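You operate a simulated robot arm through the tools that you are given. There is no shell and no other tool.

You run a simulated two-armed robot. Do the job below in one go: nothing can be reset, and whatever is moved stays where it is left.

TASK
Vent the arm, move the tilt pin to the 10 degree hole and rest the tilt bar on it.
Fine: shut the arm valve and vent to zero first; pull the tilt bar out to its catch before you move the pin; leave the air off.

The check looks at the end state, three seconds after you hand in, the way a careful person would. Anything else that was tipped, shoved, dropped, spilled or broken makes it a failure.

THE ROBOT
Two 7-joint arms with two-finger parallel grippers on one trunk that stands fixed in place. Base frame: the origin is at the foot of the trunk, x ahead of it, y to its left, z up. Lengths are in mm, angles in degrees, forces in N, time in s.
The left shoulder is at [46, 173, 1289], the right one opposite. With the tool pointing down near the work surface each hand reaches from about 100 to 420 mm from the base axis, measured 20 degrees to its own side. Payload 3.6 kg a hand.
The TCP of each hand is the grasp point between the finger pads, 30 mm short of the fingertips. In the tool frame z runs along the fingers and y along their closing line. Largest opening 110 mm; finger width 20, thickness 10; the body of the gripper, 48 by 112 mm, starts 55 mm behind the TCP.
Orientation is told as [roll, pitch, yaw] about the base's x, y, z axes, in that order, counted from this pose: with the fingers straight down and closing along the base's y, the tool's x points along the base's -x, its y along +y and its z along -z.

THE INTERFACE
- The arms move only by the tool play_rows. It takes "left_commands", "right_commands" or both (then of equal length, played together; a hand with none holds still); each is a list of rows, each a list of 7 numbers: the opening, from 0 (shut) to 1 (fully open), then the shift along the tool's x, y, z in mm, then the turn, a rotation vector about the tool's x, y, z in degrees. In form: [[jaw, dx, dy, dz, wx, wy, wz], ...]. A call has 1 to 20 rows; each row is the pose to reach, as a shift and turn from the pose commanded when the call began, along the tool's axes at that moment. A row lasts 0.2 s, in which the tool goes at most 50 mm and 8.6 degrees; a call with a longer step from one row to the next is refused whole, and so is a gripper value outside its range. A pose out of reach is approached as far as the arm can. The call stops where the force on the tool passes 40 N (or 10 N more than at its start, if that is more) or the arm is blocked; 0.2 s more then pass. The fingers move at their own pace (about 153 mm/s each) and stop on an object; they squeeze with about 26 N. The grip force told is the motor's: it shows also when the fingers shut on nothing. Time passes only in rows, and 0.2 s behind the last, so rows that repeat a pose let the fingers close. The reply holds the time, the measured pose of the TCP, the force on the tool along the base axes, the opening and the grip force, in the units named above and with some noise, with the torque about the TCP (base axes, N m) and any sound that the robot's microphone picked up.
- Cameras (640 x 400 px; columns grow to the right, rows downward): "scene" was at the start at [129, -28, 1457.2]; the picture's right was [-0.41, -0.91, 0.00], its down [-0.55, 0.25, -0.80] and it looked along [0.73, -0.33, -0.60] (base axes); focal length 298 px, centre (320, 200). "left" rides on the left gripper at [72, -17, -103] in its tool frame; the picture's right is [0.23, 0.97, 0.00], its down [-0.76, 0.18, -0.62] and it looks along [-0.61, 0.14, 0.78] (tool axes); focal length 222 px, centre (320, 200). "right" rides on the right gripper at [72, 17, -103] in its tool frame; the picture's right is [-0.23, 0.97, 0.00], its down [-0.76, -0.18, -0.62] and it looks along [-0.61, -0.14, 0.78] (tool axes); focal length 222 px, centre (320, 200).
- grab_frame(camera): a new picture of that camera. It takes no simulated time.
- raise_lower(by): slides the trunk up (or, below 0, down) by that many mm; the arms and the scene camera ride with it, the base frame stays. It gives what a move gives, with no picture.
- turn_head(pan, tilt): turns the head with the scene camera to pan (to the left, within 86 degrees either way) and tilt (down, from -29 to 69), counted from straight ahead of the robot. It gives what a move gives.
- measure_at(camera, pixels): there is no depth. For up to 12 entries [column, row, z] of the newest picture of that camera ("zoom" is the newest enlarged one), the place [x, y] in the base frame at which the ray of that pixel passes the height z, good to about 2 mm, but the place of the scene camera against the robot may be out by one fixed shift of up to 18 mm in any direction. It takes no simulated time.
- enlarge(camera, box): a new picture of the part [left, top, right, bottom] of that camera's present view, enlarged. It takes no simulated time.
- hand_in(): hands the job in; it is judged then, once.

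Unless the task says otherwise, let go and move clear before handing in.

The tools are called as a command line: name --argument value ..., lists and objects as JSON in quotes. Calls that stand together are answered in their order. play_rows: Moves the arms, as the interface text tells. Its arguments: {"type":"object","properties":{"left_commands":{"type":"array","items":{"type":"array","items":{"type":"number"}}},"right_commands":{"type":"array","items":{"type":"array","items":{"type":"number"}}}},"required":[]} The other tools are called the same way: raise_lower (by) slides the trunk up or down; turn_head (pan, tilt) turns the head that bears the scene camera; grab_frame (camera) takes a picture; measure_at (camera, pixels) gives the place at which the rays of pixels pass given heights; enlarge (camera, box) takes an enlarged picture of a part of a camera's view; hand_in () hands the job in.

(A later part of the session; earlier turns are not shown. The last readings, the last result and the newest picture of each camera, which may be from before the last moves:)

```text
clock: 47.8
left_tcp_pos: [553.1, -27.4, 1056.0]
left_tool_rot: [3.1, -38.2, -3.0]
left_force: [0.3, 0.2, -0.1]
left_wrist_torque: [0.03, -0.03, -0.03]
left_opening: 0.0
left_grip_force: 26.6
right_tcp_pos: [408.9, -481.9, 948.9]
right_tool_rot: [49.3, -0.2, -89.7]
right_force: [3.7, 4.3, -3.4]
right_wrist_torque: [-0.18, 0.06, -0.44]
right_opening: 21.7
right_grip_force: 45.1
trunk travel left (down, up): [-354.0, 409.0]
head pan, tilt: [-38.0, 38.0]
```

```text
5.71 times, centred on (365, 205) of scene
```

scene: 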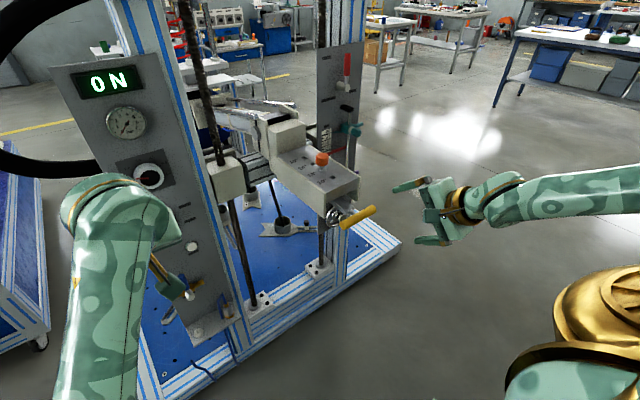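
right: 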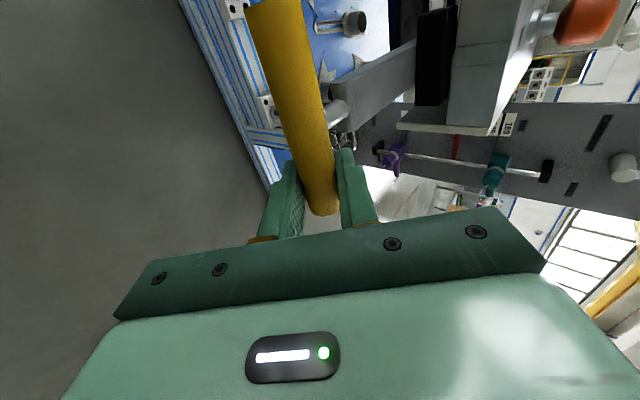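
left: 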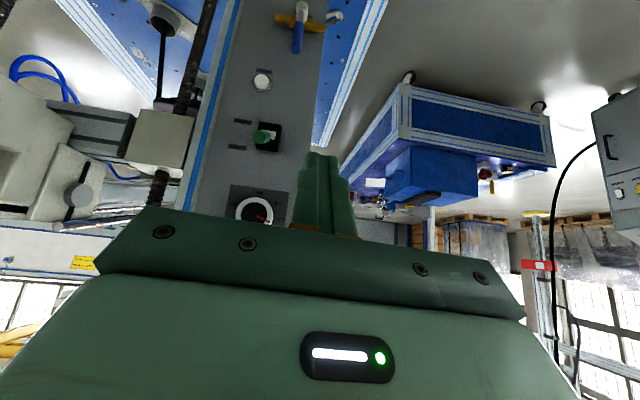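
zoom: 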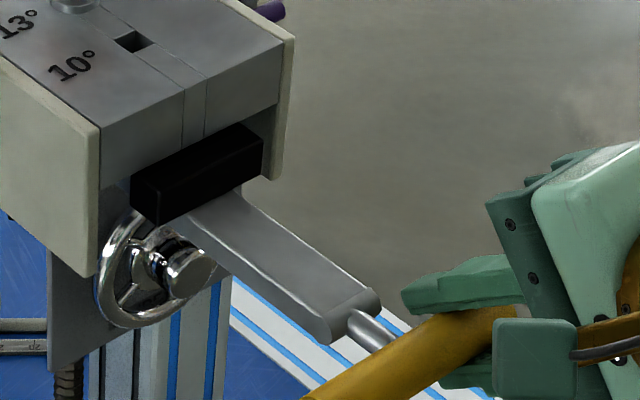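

That only unloaded the pull; the bar hasn't moved. I'll ease in another 8 mm.

play_rows --right_commands '[[0, 0, 1.3, 1.5, 0, 0, 0], [0, 0, 2.6, 3, 0, 0, 0], [0, 0, 3.9, 4.5, 0, 0, 0], [0, 0, 5.3, 6, 0, 0, 0], [0, 0, 5.3, 6, 0, 0, 0]]'

enlarge --camera "scene" --box '[325, 170, 405, 240]'

enlarge --camera "right" --box '[320, 0, 540, 160]'

```text
clock: 49.0
left_tcp_pos: [552.9, -27.1, 1056.2]
left_tool_rot: [3.1, -38.2, -2.9]
left_force: [0.4, 0.5, -0.4]
left_wrist_torque: [0.03, -0.02, 0.0]
left_opening: 0.0
left_grip_force: 25.8
right_tcp_pos: [420.1, -483.5, 949.8]
right_tool_rot: [49.4, -0.1, -89.8]
right_force: [-2.5, 2.9, -11.4]
right_wrist_torque: [-0.17, 0.12, -0.86]
right_opening: 21.7
right_grip_force: 44.8
trunk travel left (down, up): [-354.0, 409.0]
head pan, tilt: [-38.0, 38.0]
```

```text
5.71 times, centred on (365, 205) of scene
```

zoom: 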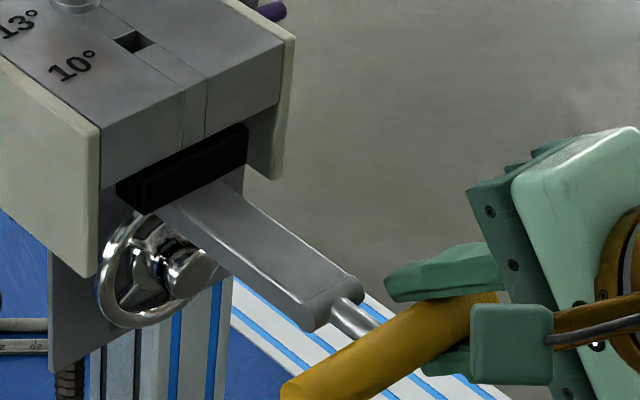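

```text
2.50 times, centred on (430, 80) of right
```

zoom: 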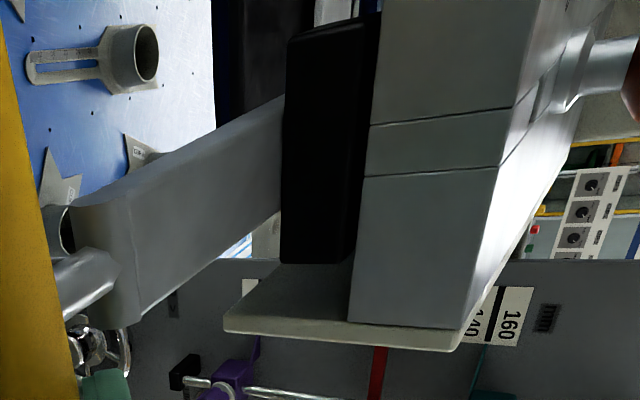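

The bar slides back in freely, so nothing caught it. I'll bring the handle back to its original height (z≈946) and pull out again slowly, listening for a click.

play_rows --right_commands '[[0, 0, -2.3, 2, 0, 0, 0], [0, 0, -4.3, -0.3, 0, 0, 0], [0, 0, -6.2, -2.5, 0, 0, 0], [0, 0, -8.2, -4.8, 0, 0, 0], [0, 0, -9.5, -6.3, 0, 0, 0], [0, 0, -10.8, -7.8, 0, 0, 0], [0, 0, -12.1, -9.3, 0, 0, 0], [0, 0, -13.4, -10.8, 0, 0, 0]]'

enlarge --camera "scene" --box '[325, 170, 405, 240]'

enlarge --camera "right" --box '[320, 0, 540, 160]'

```text
clock: 50.7
left_tcp_pos: [557.7, -25.9, 1054.4]
left_tool_rot: [3.4, -38.1, -3.0]
left_force: [-0.1, -0.9, 0.4]
left_wrist_torque: [0.02, -0.02, 0.02]
left_opening: 0.1
left_grip_force: 25.7
right_tcp_pos: [408.4, -482.5, 949.4]
right_tool_rot: [50.0, -0.3, -89.4]
right_force: [33.9, 4.8, -10.9]
right_wrist_torque: [0.38, -0.08, 0.08]
right_opening: 21.8
right_grip_force: 45.1
trunk travel left (down, up): [-354.0, 409.0]
head pan, tilt: [-38.0, 38.0]
stopped in row 8 (right hand): the force on the tool passed its limit at 42 N (the readings are from after the stop); the commanded pose is now the measured one
```

```text
5.71 times, centred on (365, 205) of scene
```

zoom: 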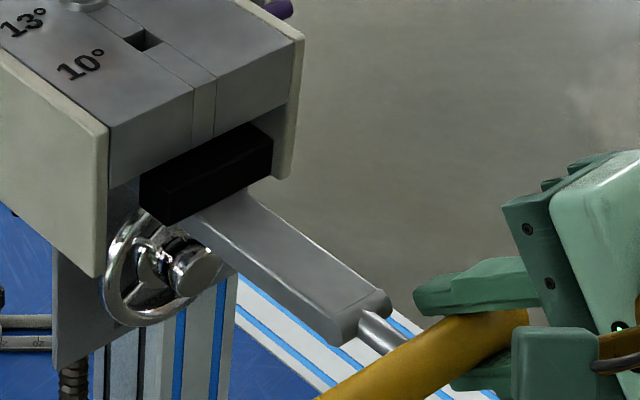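

```text
2.50 times, centred on (430, 80) of right
```

zoom: 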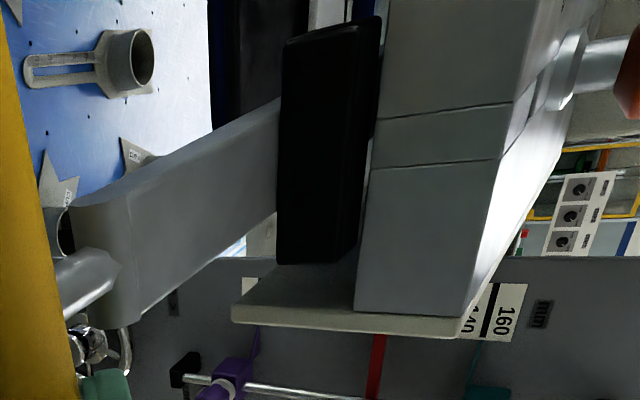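

It stops at the same place (x≈409), and a sliver of light now shows between the crosspiece and the block (right zoom 372,150). I'll ease inward in single small moves, reading the force each time, to feel for a light catch.

play_rows --right_commands '[[0, 0, 2.6, 3, 0, 0, 0], [0, 0, 2.6, 3, 0, 0, 0]]'

play_rows --right_commands '[[0, 0, 1.3, 1.5, 0, 0, 0], [0, 0, 1.3, 1.5, 0, 0, 0]]'

play_rows --right_commands '[[0, 0, 1.3, 1.5, 0, 0, 0], [0, 0, 1.3, 1.5, 0, 0, 0]]'

play_rows --right_commands '[[0, 0, 1.3, 1.5, 0, 0, 0], [0, 0, 1.3, 1.5, 0, 0, 0]]'

```text
clock: 51.3
left_tcp_pos: [555.1, -26.1, 1056.2]
left_tool_rot: [3.3, -38.2, -3.0]
left_force: [0.4, 0.1, -0.8]
left_wrist_torque: [-0.02, 0.0, 0.0]
left_opening: 0.0
left_grip_force: 25.8
right_tcp_pos: [409.8, -483.7, 950.1]
right_tool_rot: [49.8, -0.1, -89.6]
right_force: [15.3, 9.7, -7.6]
right_wrist_torque: [0.96, -0.08, 0.68]
right_opening: 21.6
right_grip_force: 44.8
trunk travel left (down, up): [-354.0, 409.0]
head pan, tilt: [-38.0, 38.0]
```

```text
clock: 51.9
left_tcp_pos: [553.2, -26.4, 1056.5]
left_tool_rot: [3.1, -38.3, -3.0]
left_force: [-0.2, 0.0, -0.6]
left_wrist_torque: [-0.02, -0.02, 0.0]
left_opening: 0.0
left_grip_force: 26.0
right_tcp_pos: [409.8, -482.5, 949.4]
right_tool_rot: [49.7, -0.3, -89.7]
right_force: [5.9, 10.1, -5.8]
right_wrist_torque: [0.93, 0.03, 0.55]
right_opening: 21.6
right_grip_force: 45.1
trunk travel left (down, up): [-354.0, 409.0]
head pan, tilt: [-38.0, 38.0]
```

```text
clock: 52.5
left_tcp_pos: [552.1, -26.3, 1057.3]
left_tool_rot: [3.2, -38.4, -3.0]
left_force: [-0.6, -0.1, 1.1]
left_wrist_torque: [-0.01, -0.01, -0.01]
left_opening: 0.0
left_grip_force: 26.0
right_tcp_pos: [409.5, -482.7, 949.3]
right_tool_rot: [49.8, -0.3, -89.7]
right_force: [-7.1, 12.0, -8.2]
right_wrist_torque: [0.61, 0.11, 0.3]
right_opening: 21.6
right_grip_force: 44.8
trunk travel left (down, up): [-354.0, 409.0]
head pan, tilt: [-38.0, 38.0]
```

```text
clock: 53.1
left_tcp_pos: [552.7, -26.2, 1057.3]
left_tool_rot: [3.2, -38.1, -3.0]
left_force: [-1.1, -0.2, 0.2]
left_wrist_torque: [0.0, 0.0, 0.01]
left_opening: 0.0
left_grip_force: 25.8
right_tcp_pos: [412.9, -482.1, 949.2]
right_tool_rot: [49.8, -0.3, -89.7]
right_force: [-9.3, 15.0, -14.5]
right_wrist_torque: [0.05, 0.21, -0.52]
right_opening: 21.3
right_grip_force: 45.5
trunk travel left (down, up): [-354.0, 409.0]
head pan, tilt: [-38.0, 38.0]
```

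It resisted up to about 9 N before starting to move, which may be a light catch. I'll nudge a little further to compare with plain sliding friction.

play_rows --right_commands '[[0, 0, 1.3, 1.5, 0, 0, 0], [0, 0, 1.3, 1.5, 0, 0, 0]]'

play_rows --right_commands '[[0, 0, 1.3, 1.5, 0, 0, 0], [0, 0, 1.3, 1.5, 0, 0, 0]]'

play_rows --right_commands '[[0, 0, 1.3, 1.5, 0, 0, 0], [0, 0, 1.3, 1.5, 0, 0, 0]]'

enlarge --camera "scene" --box '[325, 170, 405, 240]'

```text
clock: 53.7
left_tcp_pos: [553.4, -26.8, 1056.1]
left_tool_rot: [3.1, -38.1, -3.0]
left_force: [-0.9, 0.7, -0.4]
left_wrist_torque: [-0.01, 0.02, 0.02]
left_opening: 0.1
left_grip_force: 25.8
right_tcp_pos: [416.0, -482.8, 950.0]
right_tool_rot: [49.8, -0.2, -89.6]
right_force: [-7.3, 16.0, -20.2]
right_wrist_torque: [-0.22, 0.15, -0.78]
right_opening: 21.7
right_grip_force: 44.8
trunk travel left (down, up): [-354.0, 409.0]
head pan, tilt: [-38.0, 38.0]
```

```text
clock: 54.3
left_tcp_pos: [553.4, -25.8, 1055.6]
left_tool_rot: [3.3, -38.2, -3.1]
left_force: [0.0, 0.5, 0.5]
left_wrist_torque: [0.01, -0.01, -0.01]
left_opening: 0.2
left_grip_force: 26.2
right_tcp_pos: [417.7, -482.4, 949.6]
right_tool_rot: [49.9, -0.3, -89.7]
right_force: [-4.2, 14.9, -20.0]
right_wrist_torque: [-0.08, 0.15, -0.54]
right_opening: 21.6
right_grip_force: 45.0
trunk travel left (down, up): [-354.0, 409.0]
head pan, tilt: [-38.0, 38.0]
```

```text
clock: 54.9
left_tcp_pos: [554.2, -26.1, 1055.7]
left_tool_rot: [3.2, -38.2, -3.1]
left_force: [0.3, -0.4, 0.1]
left_wrist_torque: [0.0, 0.0, 0.0]
left_opening: 0.0
left_grip_force: 25.7
right_tcp_pos: [421.4, -482.4, 950.2]
right_tool_rot: [49.9, -0.3, -89.6]
right_force: [-0.8, 14.5, -19.7]
right_wrist_torque: [0.12, 0.12, -0.35]
right_opening: 21.7
right_grip_force: 44.8
trunk travel left (down, up): [-354.0, 409.0]
head pan, tilt: [-38.0, 38.0]
```

```text
5.71 times, centred on (365, 205) of scene
```

zoom: 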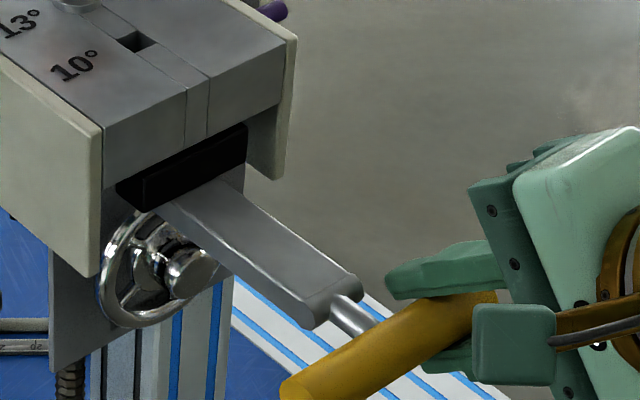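

The resistance fades from 9 N at x=413 to nothing at x=421, while on the way out the bar was drawn outward there, so there is a light catch at the outer end (x≈409). My grip is loading the bar sideways and upward (15 and 20 N), so I'll relieve that and draw it back into the catch.

play_rows --right_commands '[[0, 1.3, -1.2, 1, 0, 0, 0], [0, 2.5, -2.3, 1.9, 0, 0, 0], [0, 2.5, -4.2, -0.4, 0, 0, 0], [0, 2.5, -6.2, -2.7, 0, 0, 0], [0, 2.5, -8.1, -5, 0, 0, 0], [0, 2.5, -10, -7.3, 0, 0, 0], [0, 2.5, -10, -7.3, 0, 0, 0]]'

enlarge --camera "scene" --box '[325, 170, 405, 240]'

```text
clock: 56.5
left_tcp_pos: [553.5, -28.0, 1057.8]
left_tool_rot: [3.4, -38.3, -3.1]
left_force: [-0.1, 0.5, -0.2]
left_wrist_torque: [0.0, 0.01, 0.03]
left_opening: 0.1
left_grip_force: 25.9
right_tcp_pos: [409.8, -483.0, 949.8]
right_tool_rot: [50.1, -0.5, -89.7]
right_force: [6.9, -12.9, 14.3]
right_wrist_torque: [-0.32, -0.13, -1.02]
right_opening: 21.8
right_grip_force: 45.6
trunk travel left (down, up): [-354.0, 409.0]
head pan, tilt: [-38.0, 38.0]
```

```text
5.71 times, centred on (365, 205) of scene
```

zoom: 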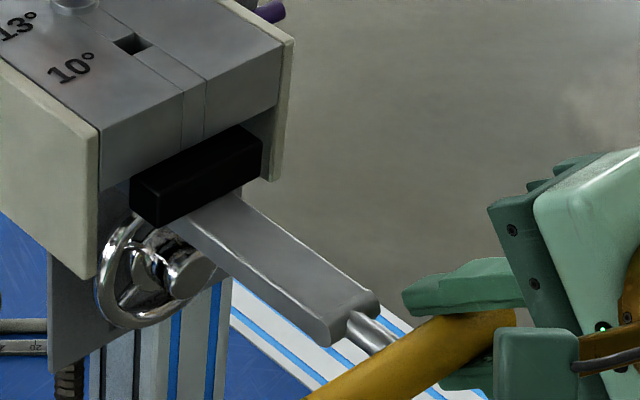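

The bar is back at x≈410 with slight opposite side loads. I'll centre the grip, then open the fingers and see whether the bar stays put.

play_rows --right_commands '[[0, -1.2, 1.2, -1, 0, 0, 0], [0, -1.2, 1.2, -1, 0, 0, 0], [0.45, -1.2, 1.2, -1, 0, 0, 0], [0.45, -1.2, 1.2, -1, 0, 0, 0], [0.45, -1.2, 1.2, -1, 0, 0, 0]]'

enlarge --camera "scene" --box '[325, 170, 405, 240]'

grab_frame --camera "right"

```text
clock: 57.7
left_tcp_pos: [553.4, -27.0, 1057.6]
left_tool_rot: [3.4, -38.4, -3.0]
left_force: [-0.9, 1.2, -0.2]
left_wrist_torque: [0.02, 0.01, 0.02]
left_opening: 0.2
left_grip_force: 25.8
right_tcp_pos: [408.2, -480.4, 949.1]
right_tool_rot: [49.9, -0.3, -89.6]
right_force: [0.0, 0.3, 0.4]
right_wrist_torque: [0.05, 0.01, -0.01]
right_opening: 49.3
right_grip_force: 0.1
trunk travel left (down, up): [-354.0, 409.0]
head pan, tilt: [-38.0, 38.0]
```

```text
5.71 times, centred on (365, 205) of scene
```

zoom: 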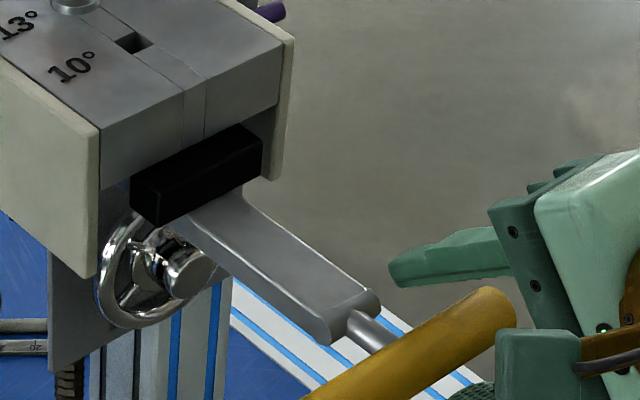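

```text
taken
```

right: 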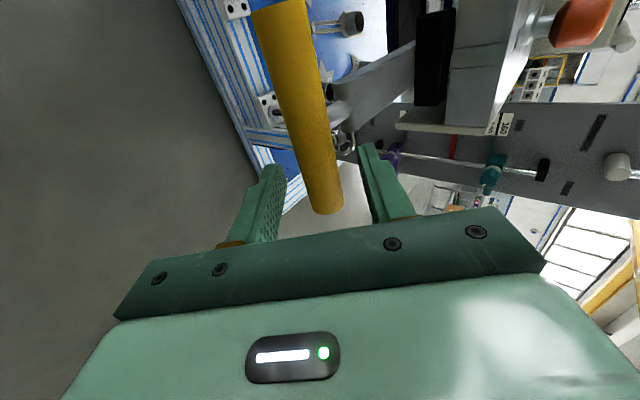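

The bar stays put on its own at the catch (crosspiece unmoved at zoom 200,170) with the fingers open. I'll back the hand off along its own axis, then lift and turn it to point straight down for the pin.

play_rows --right_commands '[[0.45, 0, 0, -25, 0, 0, 0], [0.45, 0, 0, -50, 0, 0, 0], [0.45, 0, 0, -75, 0, 0, 0], [0.45, 0, 12, -95, 6, 0, 0], [0.45, 0, 30, -115, 14, 0, 0], [0.45, 0, 48, -135, 22, 0, 0], [0.45, 0, 66, -155, 30, 0, 0], [0.45, 0, 84, -175, 38, 0, 0], [0.6, 0, 100, -190, 46, 0, 0], [0.6, 0, 110, -200, 50, 0, 0]]'

grab_frame --camera "scene"

grab_frame --camera "right"

```text
clock: 59.9
left_tcp_pos: [551.9, -26.1, 1056.8]
left_tool_rot: [3.3, -38.3, -3.0]
left_force: [0.1, -0.2, 0.4]
left_wrist_torque: [0.0, 0.01, -0.01]
left_opening: 0.0
left_grip_force: 25.8
right_tcp_pos: [323.3, -480.9, 1162.0]
right_tool_rot: [-0.1, -0.2, -89.6]
right_force: [-0.3, 0.4, 0.6]
right_wrist_torque: [0.05, 0.02, 0.01]
right_opening: 66.0
right_grip_force: 0.0
trunk travel left (down, up): [-354.0, 409.0]
head pan, tilt: [-38.0, 38.0]
```

```text
taken
```

scene: 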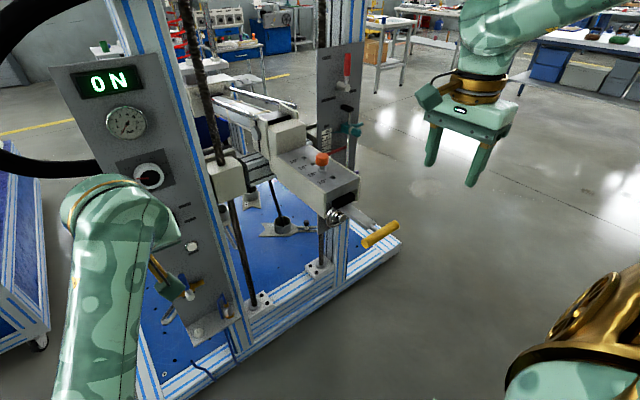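

```text
taken
```

right: 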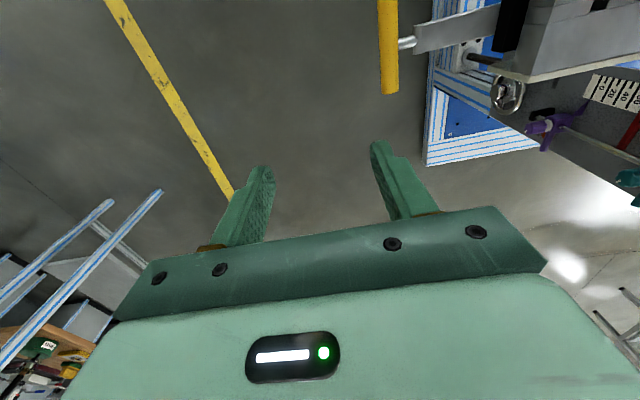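

The right hand points straight down at [323,-481,1162] and the bar is still out at its catch. I'll turn the hand so the fingers close along y and move to just short of the pin for a top view of it and the 10° hole.

play_rows --right_commands '[[0.6, 4.5, 18, 0, 0, 0, -8.2], [0.6, 9, 36, 0, 0, 0, -16.4], [0.6, 13.6, 54, 0, 0, 0, -24.6], [0.6, 18, 73, 0, 0, 0, -32.8], [0.6, 22.7, 91, 0, 0, 0, -41], [0.6, 27, 109, 0, 0, 0, -49.2], [0.6, 32, 127, 0, 0, 0, -57.4], [0.6, 36, 145, 0, 0, 0, -65.6], [0.6, 41, 164, 0, 0, 0, -73.8], [0.6, 45, 182, 0, 0, 0, -82], [0.6, 50, 200, 0, 0, 0, -89.6], [0.6, 50, 200, 0, 0, 0, -89.6]]'

grab_frame --camera "right"

enlarge --camera "scene" --box '[230, 80, 430, 260]'

```text
clock: 62.5
left_tcp_pos: [550.9, -27.2, 1056.8]
left_tool_rot: [3.2, -38.2, -3.0]
left_force: [-1.2, 0.0, 0.8]
left_wrist_torque: [0.02, -0.02, 0.01]
left_opening: 0.0
left_grip_force: 25.8
right_tcp_pos: [526.4, -431.8, 1162.0]
right_tool_rot: [-0.3, 0.1, 0.1]
right_force: [0.1, 0.1, 0.2]
right_wrist_torque: [-0.01, 0.0, -0.01]
right_opening: 66.0
right_grip_force: 0.0
trunk travel left (down, up): [-354.0, 409.0]
head pan, tilt: [-38.0, 38.0]
```

```text
taken
```

right: 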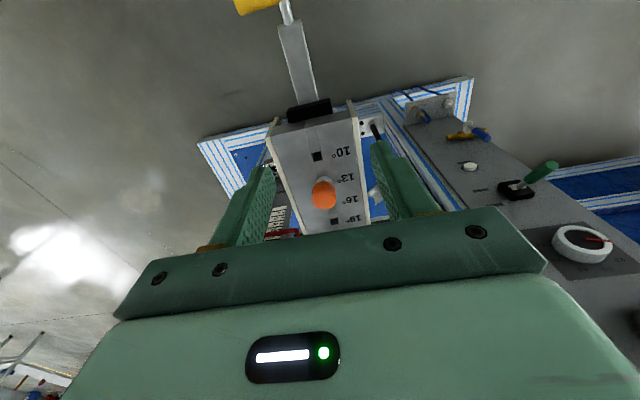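

```text
2.22 times, centred on (330, 170) of scene
```

zoom: 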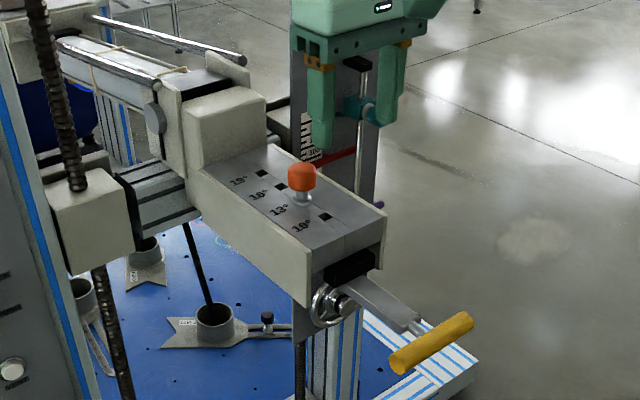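

The right camera now shows the plate from above: the knob at (323,193), the 10° hole at (317,156) and the labels. I'll zoom in.

enlarge --camera "right" --box '[260, 90, 390, 240]'

measure_at --camera "right" --pixels '[[323, 193, 1045], [323, 193, 1060], [317, 156, 1000], [317, 156, 1010], [317, 156, 1020], [335, 222, 1010]]'

```text
2.67 times, centred on (325, 165) of right
```

zoom: 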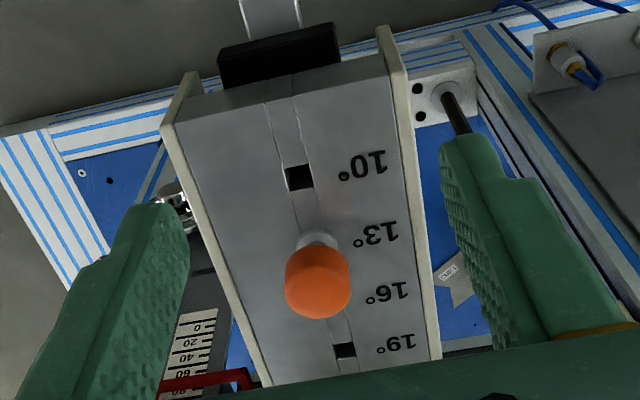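

```text
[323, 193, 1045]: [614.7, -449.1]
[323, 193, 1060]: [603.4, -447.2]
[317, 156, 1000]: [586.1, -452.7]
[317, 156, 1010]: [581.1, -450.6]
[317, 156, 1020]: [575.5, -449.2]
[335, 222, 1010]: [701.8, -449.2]
```

The holes are about 40 mm apart along x at y≈-450 (10° at x≈581, so 13° at x≈621). I'll move closer for a second view to fix the heights of the plate and knob.

play_rows --right_commands '[[0.6, -25, -6, 15, 0, 0, 0], [0.6, -50, -12, 30, 0, 0, 0], [0.6, -60, -18, 45, 0, 0, 0], [0.6, -60, -18, 45, 0, 0, 0]]'

enlarge --camera "right" --box '[240, 50, 420, 240]'

grab_frame --camera "right"

enlarge --camera "scene" --box '[270, 110, 390, 220]'

```text
clock: 63.5
left_tcp_pos: [552.1, -27.8, 1055.9]
left_tool_rot: [3.2, -38.3, -2.9]
left_force: [0.9, 0.3, -0.1]
left_wrist_torque: [-0.01, 0.01, -0.04]
left_opening: 0.0
left_grip_force: 25.6
right_tcp_pos: [583.7, -447.7, 1118.1]
right_tool_rot: [-0.2, 0.0, 0.0]
right_force: [0.2, 0.8, 0.8]
right_wrist_torque: [0.0, 0.0, 0.0]
right_opening: 65.9
right_grip_force: 0.1
trunk travel left (down, up): [-354.0, 409.0]
head pan, tilt: [-38.0, 38.0]
```

```text
2.11 times, centred on (330, 145) of right
```

zoom: 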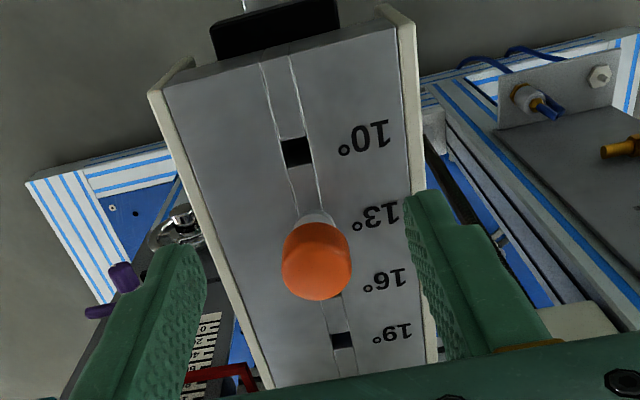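

```text
taken
```

right: 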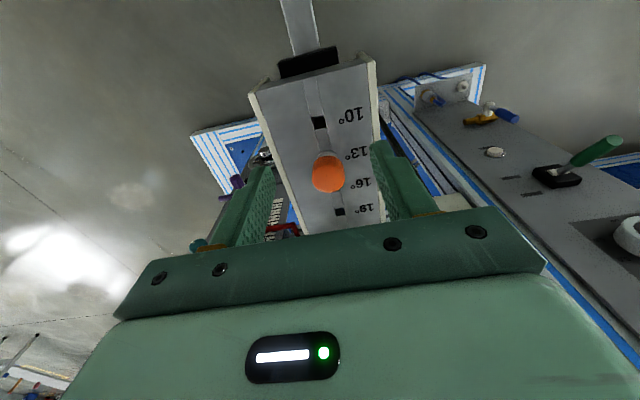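

```text
3.64 times, centred on (330, 165) of scene
```

zoom: 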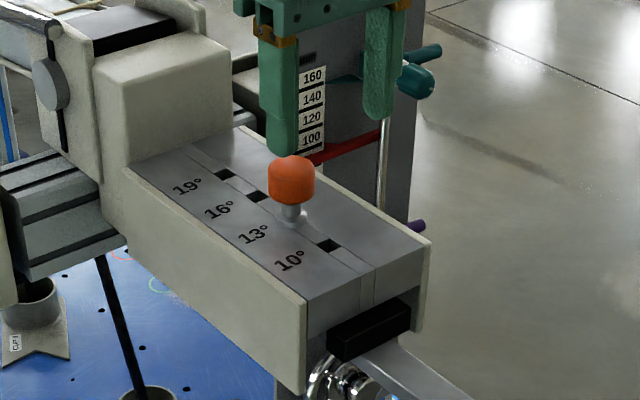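

I'll measure the same points from this second view to solve for the plate and knob heights.

measure_at --camera "right" --pixels '[[318.6, 121.8, 1000], [318.6, 121.8, 1010], [318.6, 121.8, 1020], [340.9, 211.8, 1000], [340.9, 211.8, 1010], [340.9, 211.8, 1020], [328.6, 173.4, 1040], [328.6, 173.4, 1050], [328.6, 173.4, 1060]]'

```text
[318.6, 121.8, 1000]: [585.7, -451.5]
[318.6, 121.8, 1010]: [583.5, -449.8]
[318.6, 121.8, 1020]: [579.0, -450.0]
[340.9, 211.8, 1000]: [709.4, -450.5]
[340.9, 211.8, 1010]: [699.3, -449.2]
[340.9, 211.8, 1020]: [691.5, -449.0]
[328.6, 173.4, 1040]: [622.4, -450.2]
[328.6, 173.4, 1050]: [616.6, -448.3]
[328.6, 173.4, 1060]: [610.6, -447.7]
```

Combining views, the plate top is near z=1006, the knob spans about z=1021–1048 (31 mm across) at [621,-450], and the 10° hole is near [582,-450]. I'll move directly above the knob and check.

play_rows --right_commands '[[0.6, -19, -1.2, 10, 0, 0, 0], [0.6, -37.3, -2.3, 20, 0, 0, 0], [0.6, -37.3, -2.3, 28, 0, 0, 0], [0.6, -37.3, -2.3, 28, 0, 0, 0]]'

grab_frame --camera "right"

enlarge --camera "scene" --box '[270, 110, 390, 220]'

```text
clock: 64.5
left_tcp_pos: [553.2, -27.1, 1056.2]
left_tool_rot: [3.3, -38.3, -3.0]
left_force: [-1.1, 0.6, 0.2]
left_wrist_torque: [-0.02, -0.01, 0.02]
left_opening: 0.0
left_grip_force: 25.5
right_tcp_pos: [606.9, -448.9, 1089.2]
right_tool_rot: [-0.3, 0.0, 0.0]
right_force: [-0.4, -0.3, -0.3]
right_wrist_torque: [-0.01, 0.02, 0.01]
right_opening: 66.1
right_grip_force: 0.0
right hand out of reach, approached as far as the arm can: row 1, 2, 3, 4
trunk travel left (down, up): [-354.0, 409.0]
head pan, tilt: [-38.0, 38.0]
```

```text
taken
```

right: 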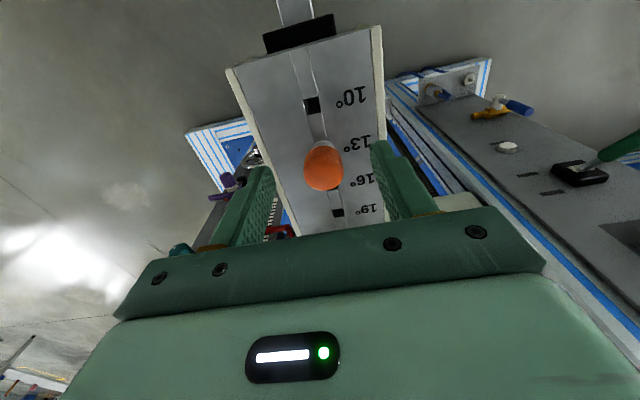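

```text
3.64 times, centred on (330, 165) of scene
```

zoom: 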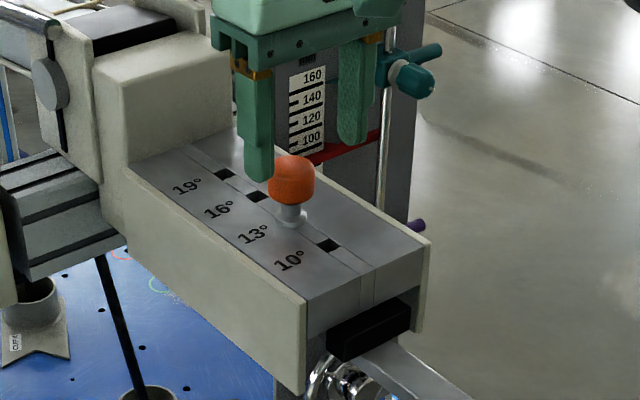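

The arm is at full stretch at x=607 with the hand vertical; the knob needs x=621. Tilting the hand 25° forward gains that reach while still closing across y, so I'll tilt and move over the knob.

play_rows --right_commands '[[0.6, -3, -0.3, 0, 0, -8, 0], [0.6, -8, -0.6, 1, 0, -16, 0], [0.6, -14, -1, 2, 0, -25, 0], [0.6, -14, -1, 2, 0, -25, 0]]'

grab_frame --camera "right"

enlarge --camera "scene" --box '[270, 110, 390, 220]'

```text
refused: row 3 steps farther than a row can; nothing moved
```

```text
taken
```

right: 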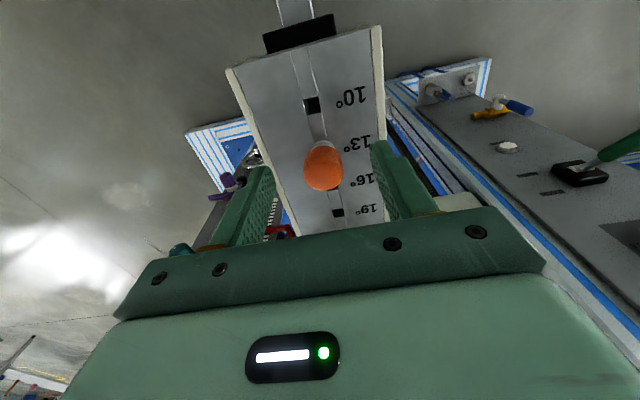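

```text
3.64 times, centred on (330, 165) of scene
```

zoom: 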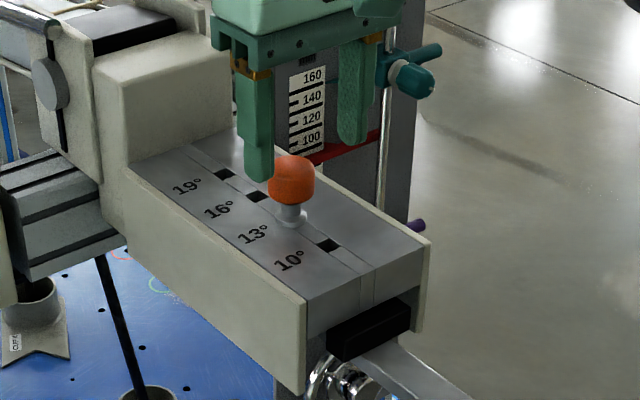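

That call was refused for a 9° step and nothing moved. I'll send it again with smaller turns.

play_rows --right_commands '[[0.6, -2, -0.3, 0, 0, -6, 0], [0.6, -5, -0.6, 1, 0, -12, 0], [0.6, -9, -1, 1, 0, -18, 0], [0.6, -14, -1, 2, 0, -25, 0], [0.6, -14, -1, 2, 0, -25, 0]]'

grab_frame --camera "right"

enlarge --camera "scene" --box '[270, 110, 390, 220]'

```text
clock: 65.7
left_tcp_pos: [553.1, -26.4, 1056.5]
left_tool_rot: [3.3, -38.3, -3.0]
left_force: [0.7, -0.5, 0.0]
left_wrist_torque: [0.01, 0.0, -0.02]
left_opening: 0.0
left_grip_force: 25.5
right_tcp_pos: [621.5, -446.8, 1088.4]
right_tool_rot: [-0.3, -25.1, 0.1]
right_force: [-0.3, -0.1, -1.0]
right_wrist_torque: [-0.01, -0.03, 0.01]
right_opening: 66.1
right_grip_force: 0.0
trunk travel left (down, up): [-354.0, 409.0]
head pan, tilt: [-38.0, 38.0]
```

```text
taken
```

right: 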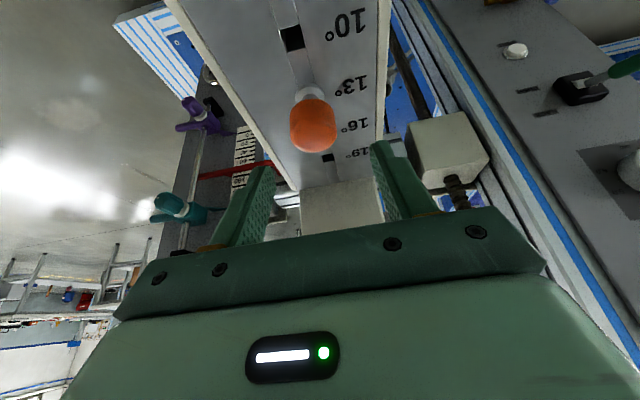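

```text
3.64 times, centred on (330, 165) of scene
```

zoom: 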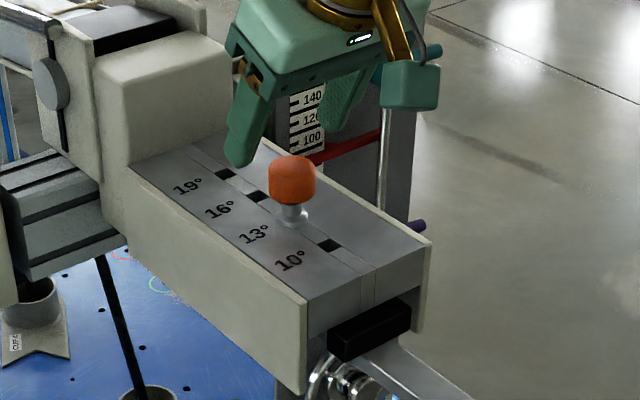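

The hand reached [621,-447,1088] tilted 25°, over the knob. I'll measure the knob and hole from here before descending.

measure_at --camera "right" --pixels '[[313, 127, 1030], [313, 127, 1040], [291, 38, 1006], [328, 157, 1006], [311, 93, 1006], [311, 93, 1012]]'

enlarge --camera "right" --box '[230, 0, 400, 180]'

```text
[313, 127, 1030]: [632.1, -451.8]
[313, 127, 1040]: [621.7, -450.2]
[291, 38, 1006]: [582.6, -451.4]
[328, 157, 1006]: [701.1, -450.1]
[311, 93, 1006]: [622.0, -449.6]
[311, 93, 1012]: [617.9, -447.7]
```

```text
2.22 times, centred on (315, 90) of right
```

zoom: 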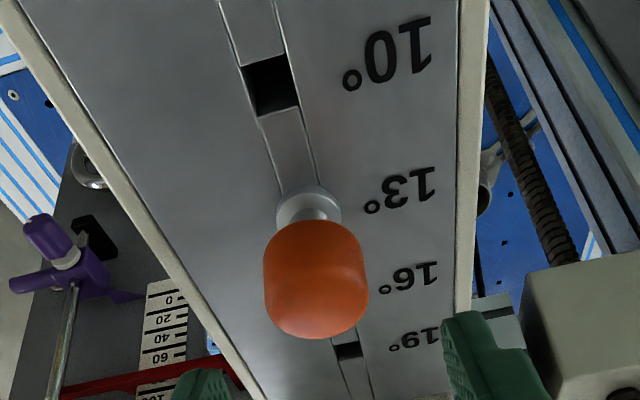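

The pin's flange sits at about [622,-450] and the 10° hole at about [582.6,-451], a 39.5 mm shift. I'll descend around the knob to z≈1043.

play_rows --right_commands '[[0.6, 4.75, -1, 10.2, 0, 0, 0], [0.6, 9.5, -2, 20.4, 0, 0, 0], [0.6, 14.2, -3, 30.6, 0, 0, 0], [0.6, 19, -3, 40.8, 0, 0, 0], [0.6, 19, -3, 40.8, 0, 0, 0]]'

grab_frame --camera "right"

enlarge --camera "scene" --box '[270, 110, 390, 220]'

```text
clock: 66.9
left_tcp_pos: [553.2, -26.4, 1057.4]
left_tool_rot: [3.4, -38.3, -3.0]
left_force: [-0.2, -0.1, 0.8]
left_wrist_torque: [0.0, -0.03, -0.01]
left_opening: 0.0
left_grip_force: 25.8
right_tcp_pos: [621.2, -451.7, 1043.6]
right_tool_rot: [-0.3, -24.9, 0.1]
right_force: [-0.8, 0.0, 0.1]
right_wrist_torque: [0.02, -0.01, -0.04]
right_opening: 66.2
right_grip_force: 0.0
trunk travel left (down, up): [-354.0, 409.0]
head pan, tilt: [-38.0, 38.0]
```

```text
taken
```

right: 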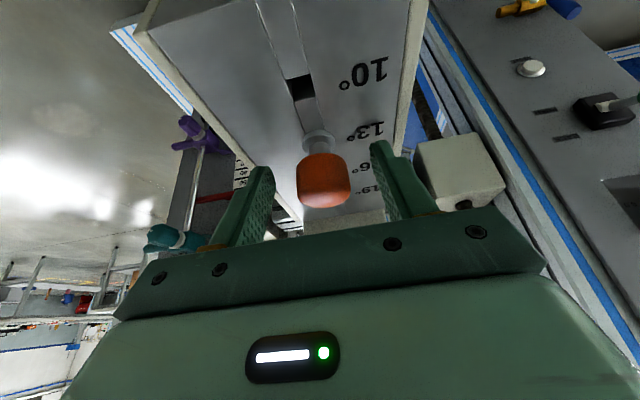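

```text
3.64 times, centred on (330, 165) of scene
```

zoom: 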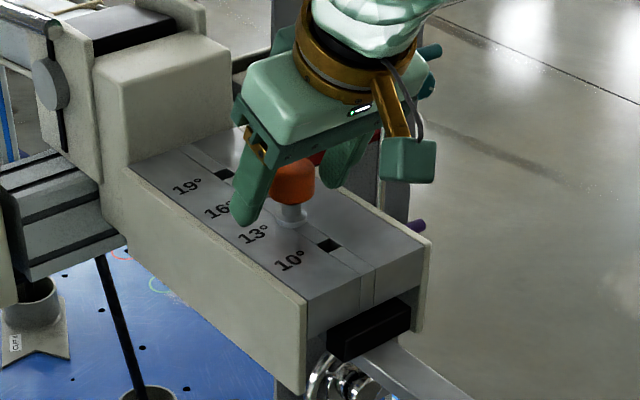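

The knob sits between the fingers at right-camera (323,180). I'll close on it.

play_rows --right_commands '[[0.35, 0, 0, 0, 0, 0, 0], [0, 0, 0, 0, 0, 0, 0], [0, 0, 0, 0, 0, 0, 0], [0, 0, 0, 0, 0, 0, 0]]'

grab_frame --camera "right"

enlarge --camera "scene" --box '[270, 110, 390, 220]'

```text
clock: 67.9
left_tcp_pos: [554.0, -27.4, 1056.4]
left_tool_rot: [3.3, -38.3, -3.0]
left_force: [-0.6, 0.7, 0.6]
left_wrist_torque: [0.03, 0.03, -0.01]
left_opening: 0.0
left_grip_force: 25.7
right_tcp_pos: [620.9, -450.6, 1043.9]
right_tool_rot: [-0.3, -24.9, 0.1]
right_force: [-0.5, 1.8, -0.2]
right_wrist_torque: [0.13, 0.02, -0.02]
right_opening: 30.6
right_grip_force: 26.6
trunk travel left (down, up): [-354.0, 409.0]
head pan, tilt: [-38.0, 38.0]
```

```text
taken
```

right: 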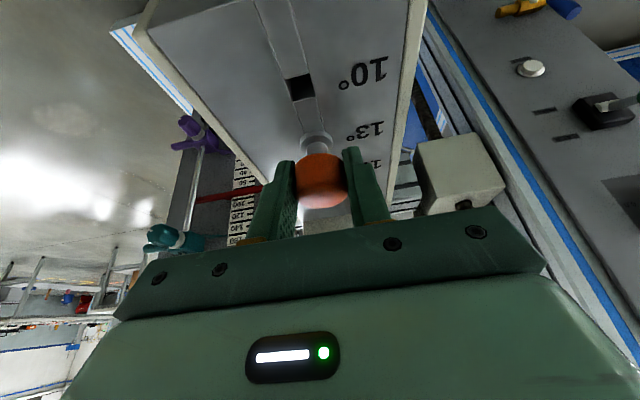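

```text
3.64 times, centred on (330, 165) of scene
```

zoom: 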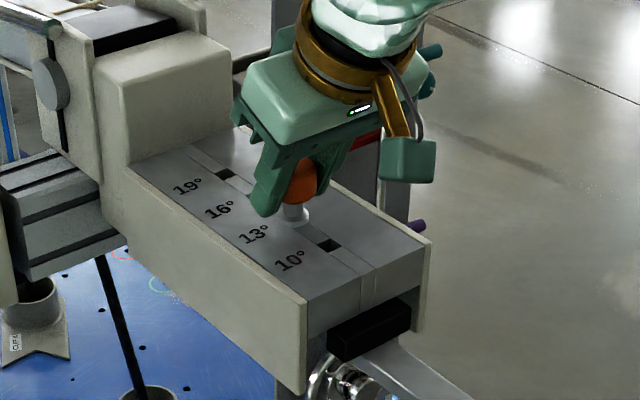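

The knob is gripped at 30.6 mm. I'll lift it straight up 25 mm slowly and check the force.

play_rows --right_commands '[[0, -2.1, 0, -4.5, 0, 0, 0], [0, -4.2, 0, -9.1, 0, 0, 0], [0, -6.3, 0, -13.6, 0, 0, 0], [0, -8.5, 0, -18.1, 0, 0, 0], [0, -10.6, 0, -22.7, 0, 0, 0]]'

grab_frame --camera "right"

enlarge --camera "scene" --box '[270, 110, 390, 220]'

```text
clock: 69.1
left_tcp_pos: [554.3, -25.9, 1055.5]
left_tool_rot: [3.2, -38.4, -3.1]
left_force: [-0.5, 0.2, 0.1]
left_wrist_torque: [-0.01, 0.02, 0.0]
left_opening: 0.0
left_grip_force: 25.8
right_tcp_pos: [622.2, -452.3, 1067.1]
right_tool_rot: [-0.3, -25.0, 0.2]
right_force: [0.4, 8.7, -1.9]
right_wrist_torque: [0.54, -0.03, 0.02]
right_opening: 31.1
right_grip_force: 25.5
trunk travel left (down, up): [-354.0, 409.0]
head pan, tilt: [-38.0, 38.0]
```

```text
taken
```

right: 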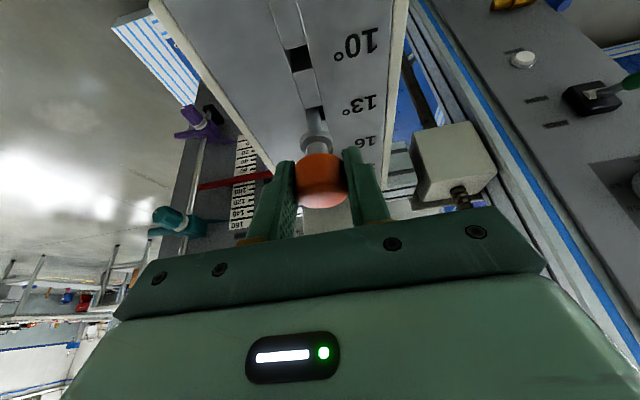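

```text
3.64 times, centred on (330, 165) of scene
```

zoom: 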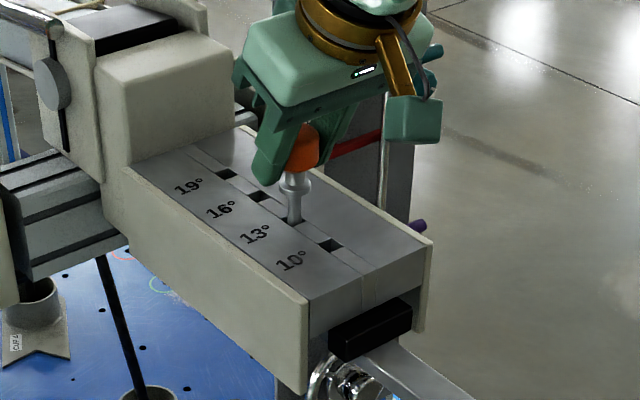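

The pin is coming up cleanly; its shaft is visible below the flange (zoom 295,210). A slight side force of 8.7 N in y tells me to shift about 1 mm to +y as I lift another 40 mm.

play_rows --right_commands '[[0, 0, 1.2, 0, 0, 0, 0], [0, -3, 1.4, -6.3, 0, 0, 0], [0, -5.9, 1.4, -12.7, 0, 0, 0], [0, -8.9, 1.4, -19, 0, 0, 0], [0, -11.8, 1.4, -25.4, 0, 0, 0], [0, -14.8, 1.4, -31.7, 0, 0, 0], [0, -17.8, 1.4, -38.1, 0, 0, 0]]'

grab_frame --camera "right"

enlarge --camera "scene" --box '[270, 90, 390, 220]'

```text
clock: 70.7
left_tcp_pos: [552.1, -26.1, 1057.8]
left_tool_rot: [3.2, -38.3, -3.0]
left_force: [-0.8, -0.1, 0.7]
left_wrist_torque: [0.02, 0.04, 0.03]
left_opening: 0.0
left_grip_force: 26.8
right_tcp_pos: [620.8, -450.7, 1108.3]
right_tool_rot: [-0.3, -25.1, 0.1]
right_force: [0.4, -0.6, -1.1]
right_wrist_torque: [0.0, -0.01, 0.03]
right_opening: 30.9
right_grip_force: 25.5
trunk travel left (down, up): [-354.0, 409.0]
head pan, tilt: [-38.0, 38.0]
```

```text
taken
```

right: 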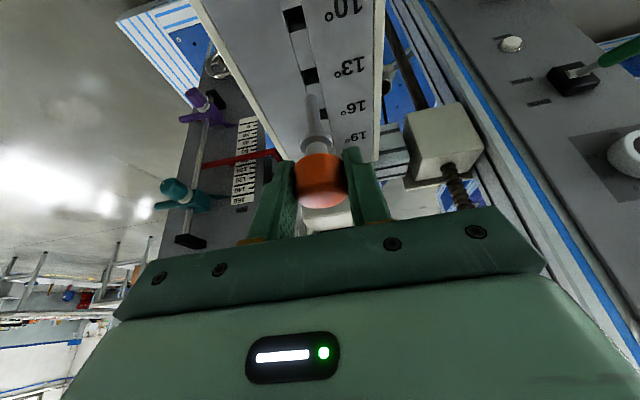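

```text
3.08 times, centred on (330, 155) of scene
```

zoom: 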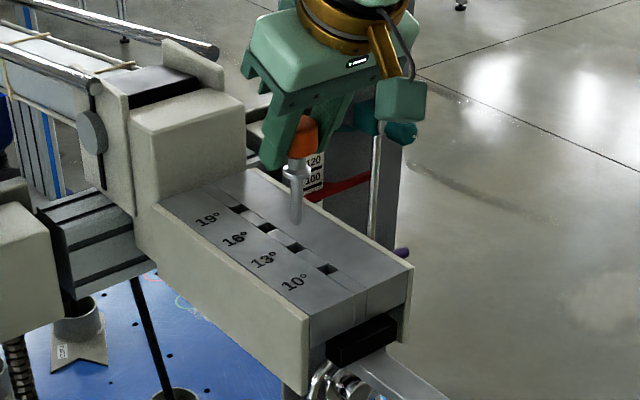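

The pin is fully out and hangs straight, its tip clear above the plate (zoom 297,225). I'll carry it 39.6 mm toward the robot, over the 10° hole.

play_rows --right_commands '[[0, 9, -0.1, -4.2, 0, 0, 0], [0, 18, -0.2, -8.4, 0, 0, 0], [0, 27, -0.3, -12.6, 0, 0, 0], [0, 35.9, -0.4, -16.7, 0, 0, 0], [0, 35.9, -0.4, -16.7, 0, 0, 0]]'

grab_frame --camera "right"

enlarge --camera "right" --box '[250, 30, 390, 200]'

enlarge --camera "scene" --box '[290, 120, 370, 210]'

```text
clock: 71.9
left_tcp_pos: [552.8, -28.3, 1056.6]
left_tool_rot: [3.3, -38.3, -3.0]
left_force: [1.0, -0.8, 0.1]
left_wrist_torque: [-0.01, 0.03, 0.01]
left_opening: 0.5
left_grip_force: 25.9
right_tcp_pos: [582.0, -450.4, 1109.9]
right_tool_rot: [-0.3, -24.9, 0.0]
right_force: [1.0, 0.1, 0.2]
right_wrist_torque: [0.02, 0.03, 0.02]
right_opening: 30.9
right_grip_force: 25.4
trunk travel left (down, up): [-354.0, 409.0]
head pan, tilt: [-38.0, 38.0]
```

```text
taken
```

right: 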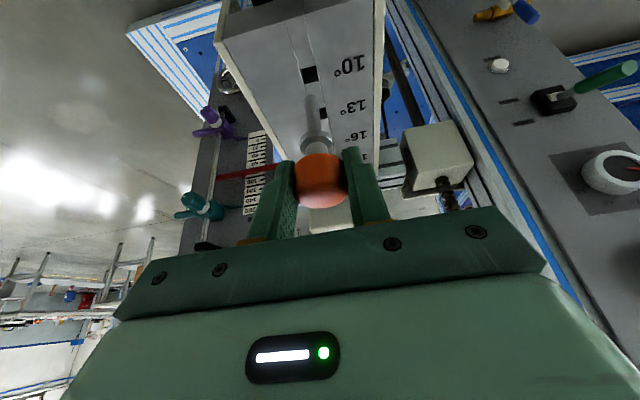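

```text
2.35 times, centred on (320, 115) of right
```

zoom: 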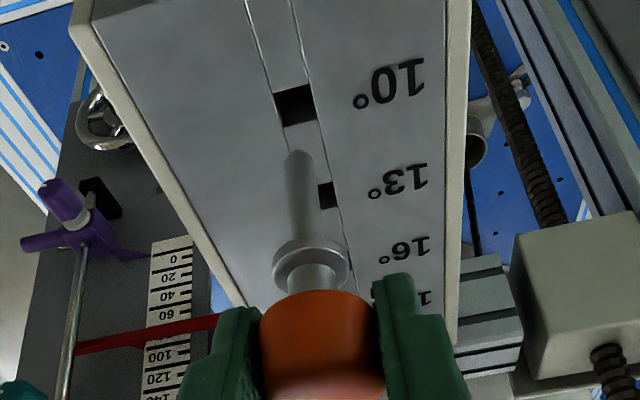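

```text
4.44 times, centred on (330, 165) of scene
```

zoom: 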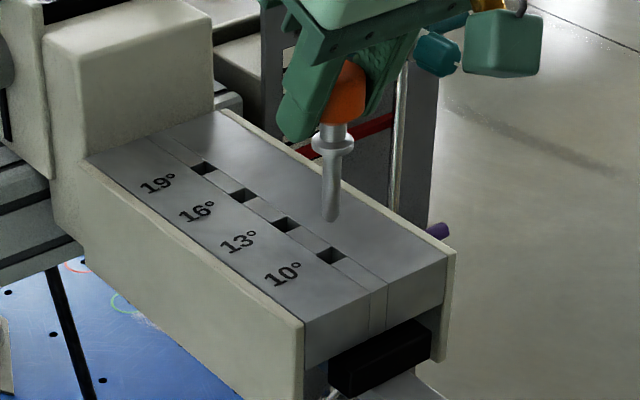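

The pin now hangs over the 10° area; in the right zoom its tip is at (297,155) and the 10° hole at (295,103). I'll measure both to check the alignment.

measure_at --camera "right" --pixels '[[309.4, 73.7, 1006], [310.2, 96, 1015], [310.2, 96, 1025], [310.2, 96, 1035], [317.9, 142, 1072], [322, 115, 1006], [318, 181, 1105]]'

enlarge --camera "right" --box '[285, 50, 355, 150]'

```text
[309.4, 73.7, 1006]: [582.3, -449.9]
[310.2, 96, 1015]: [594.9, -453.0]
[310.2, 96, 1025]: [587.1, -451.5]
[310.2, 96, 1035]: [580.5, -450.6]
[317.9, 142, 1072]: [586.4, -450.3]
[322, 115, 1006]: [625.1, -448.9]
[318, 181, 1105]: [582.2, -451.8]
```

```text
4.00 times, centred on (320, 100) of right
```

zoom: 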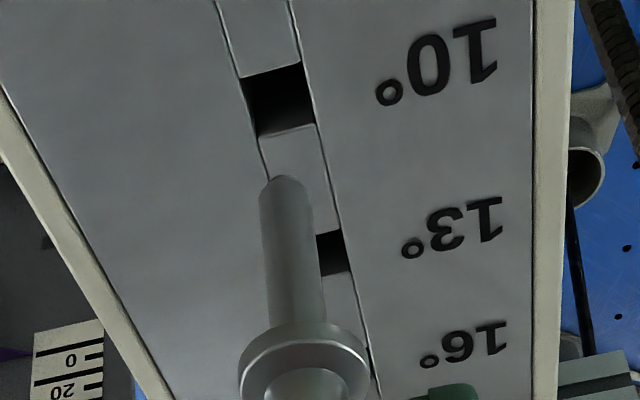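

The hole is at (582.3,-449.9) and the pin reads about (583,-450.5), within a millimetre. I'll shift 0.5 mm in +y and lower the pin 20 mm to bring its tip just above the plate for a final check.

play_rows --right_commands '[[0, 2.8, 0.5, 6, 0, 0, 0], [0, 5.7, 0.5, 12.1, 0, 0, 0], [0, 8.5, 0.5, 18.1, 0, 0, 0], [0, 8.5, 0.5, 18.1, 0, 0, 0]]'

enlarge --camera "right" --box '[270, 40, 360, 160]'

enlarge --camera "scene" --box '[300, 130, 370, 200]'

```text
clock: 72.9
left_tcp_pos: [552.8, -27.1, 1056.5]
left_tool_rot: [3.3, -38.3, -3.0]
left_force: [0.1, -0.6, -0.5]
left_wrist_torque: [0.05, 0.02, 0.0]
left_opening: 0.2
left_grip_force: 26.5
right_tcp_pos: [583.1, -450.4, 1088.5]
right_tool_rot: [-0.3, -24.8, 0.1]
right_force: [-0.2, 0.5, -0.3]
right_wrist_torque: [0.02, -0.02, 0.0]
right_opening: 31.0
right_grip_force: 26.2
trunk travel left (down, up): [-354.0, 409.0]
head pan, tilt: [-38.0, 38.0]
```

```text
3.33 times, centred on (315, 100) of right
```

zoom: 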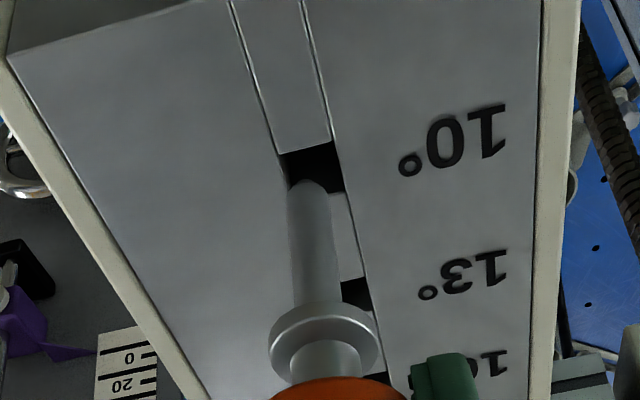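

```text
5.71 times, centred on (335, 165) of scene
```

zoom: 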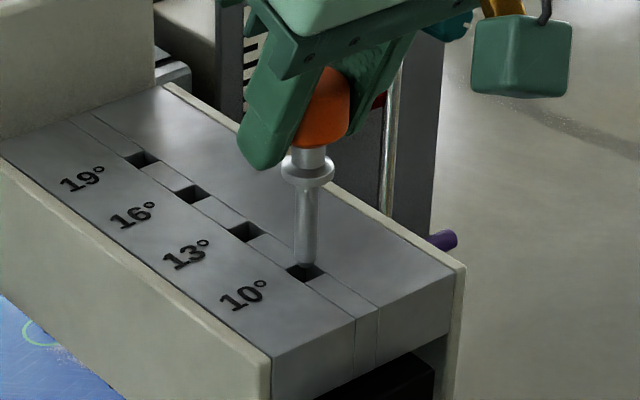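

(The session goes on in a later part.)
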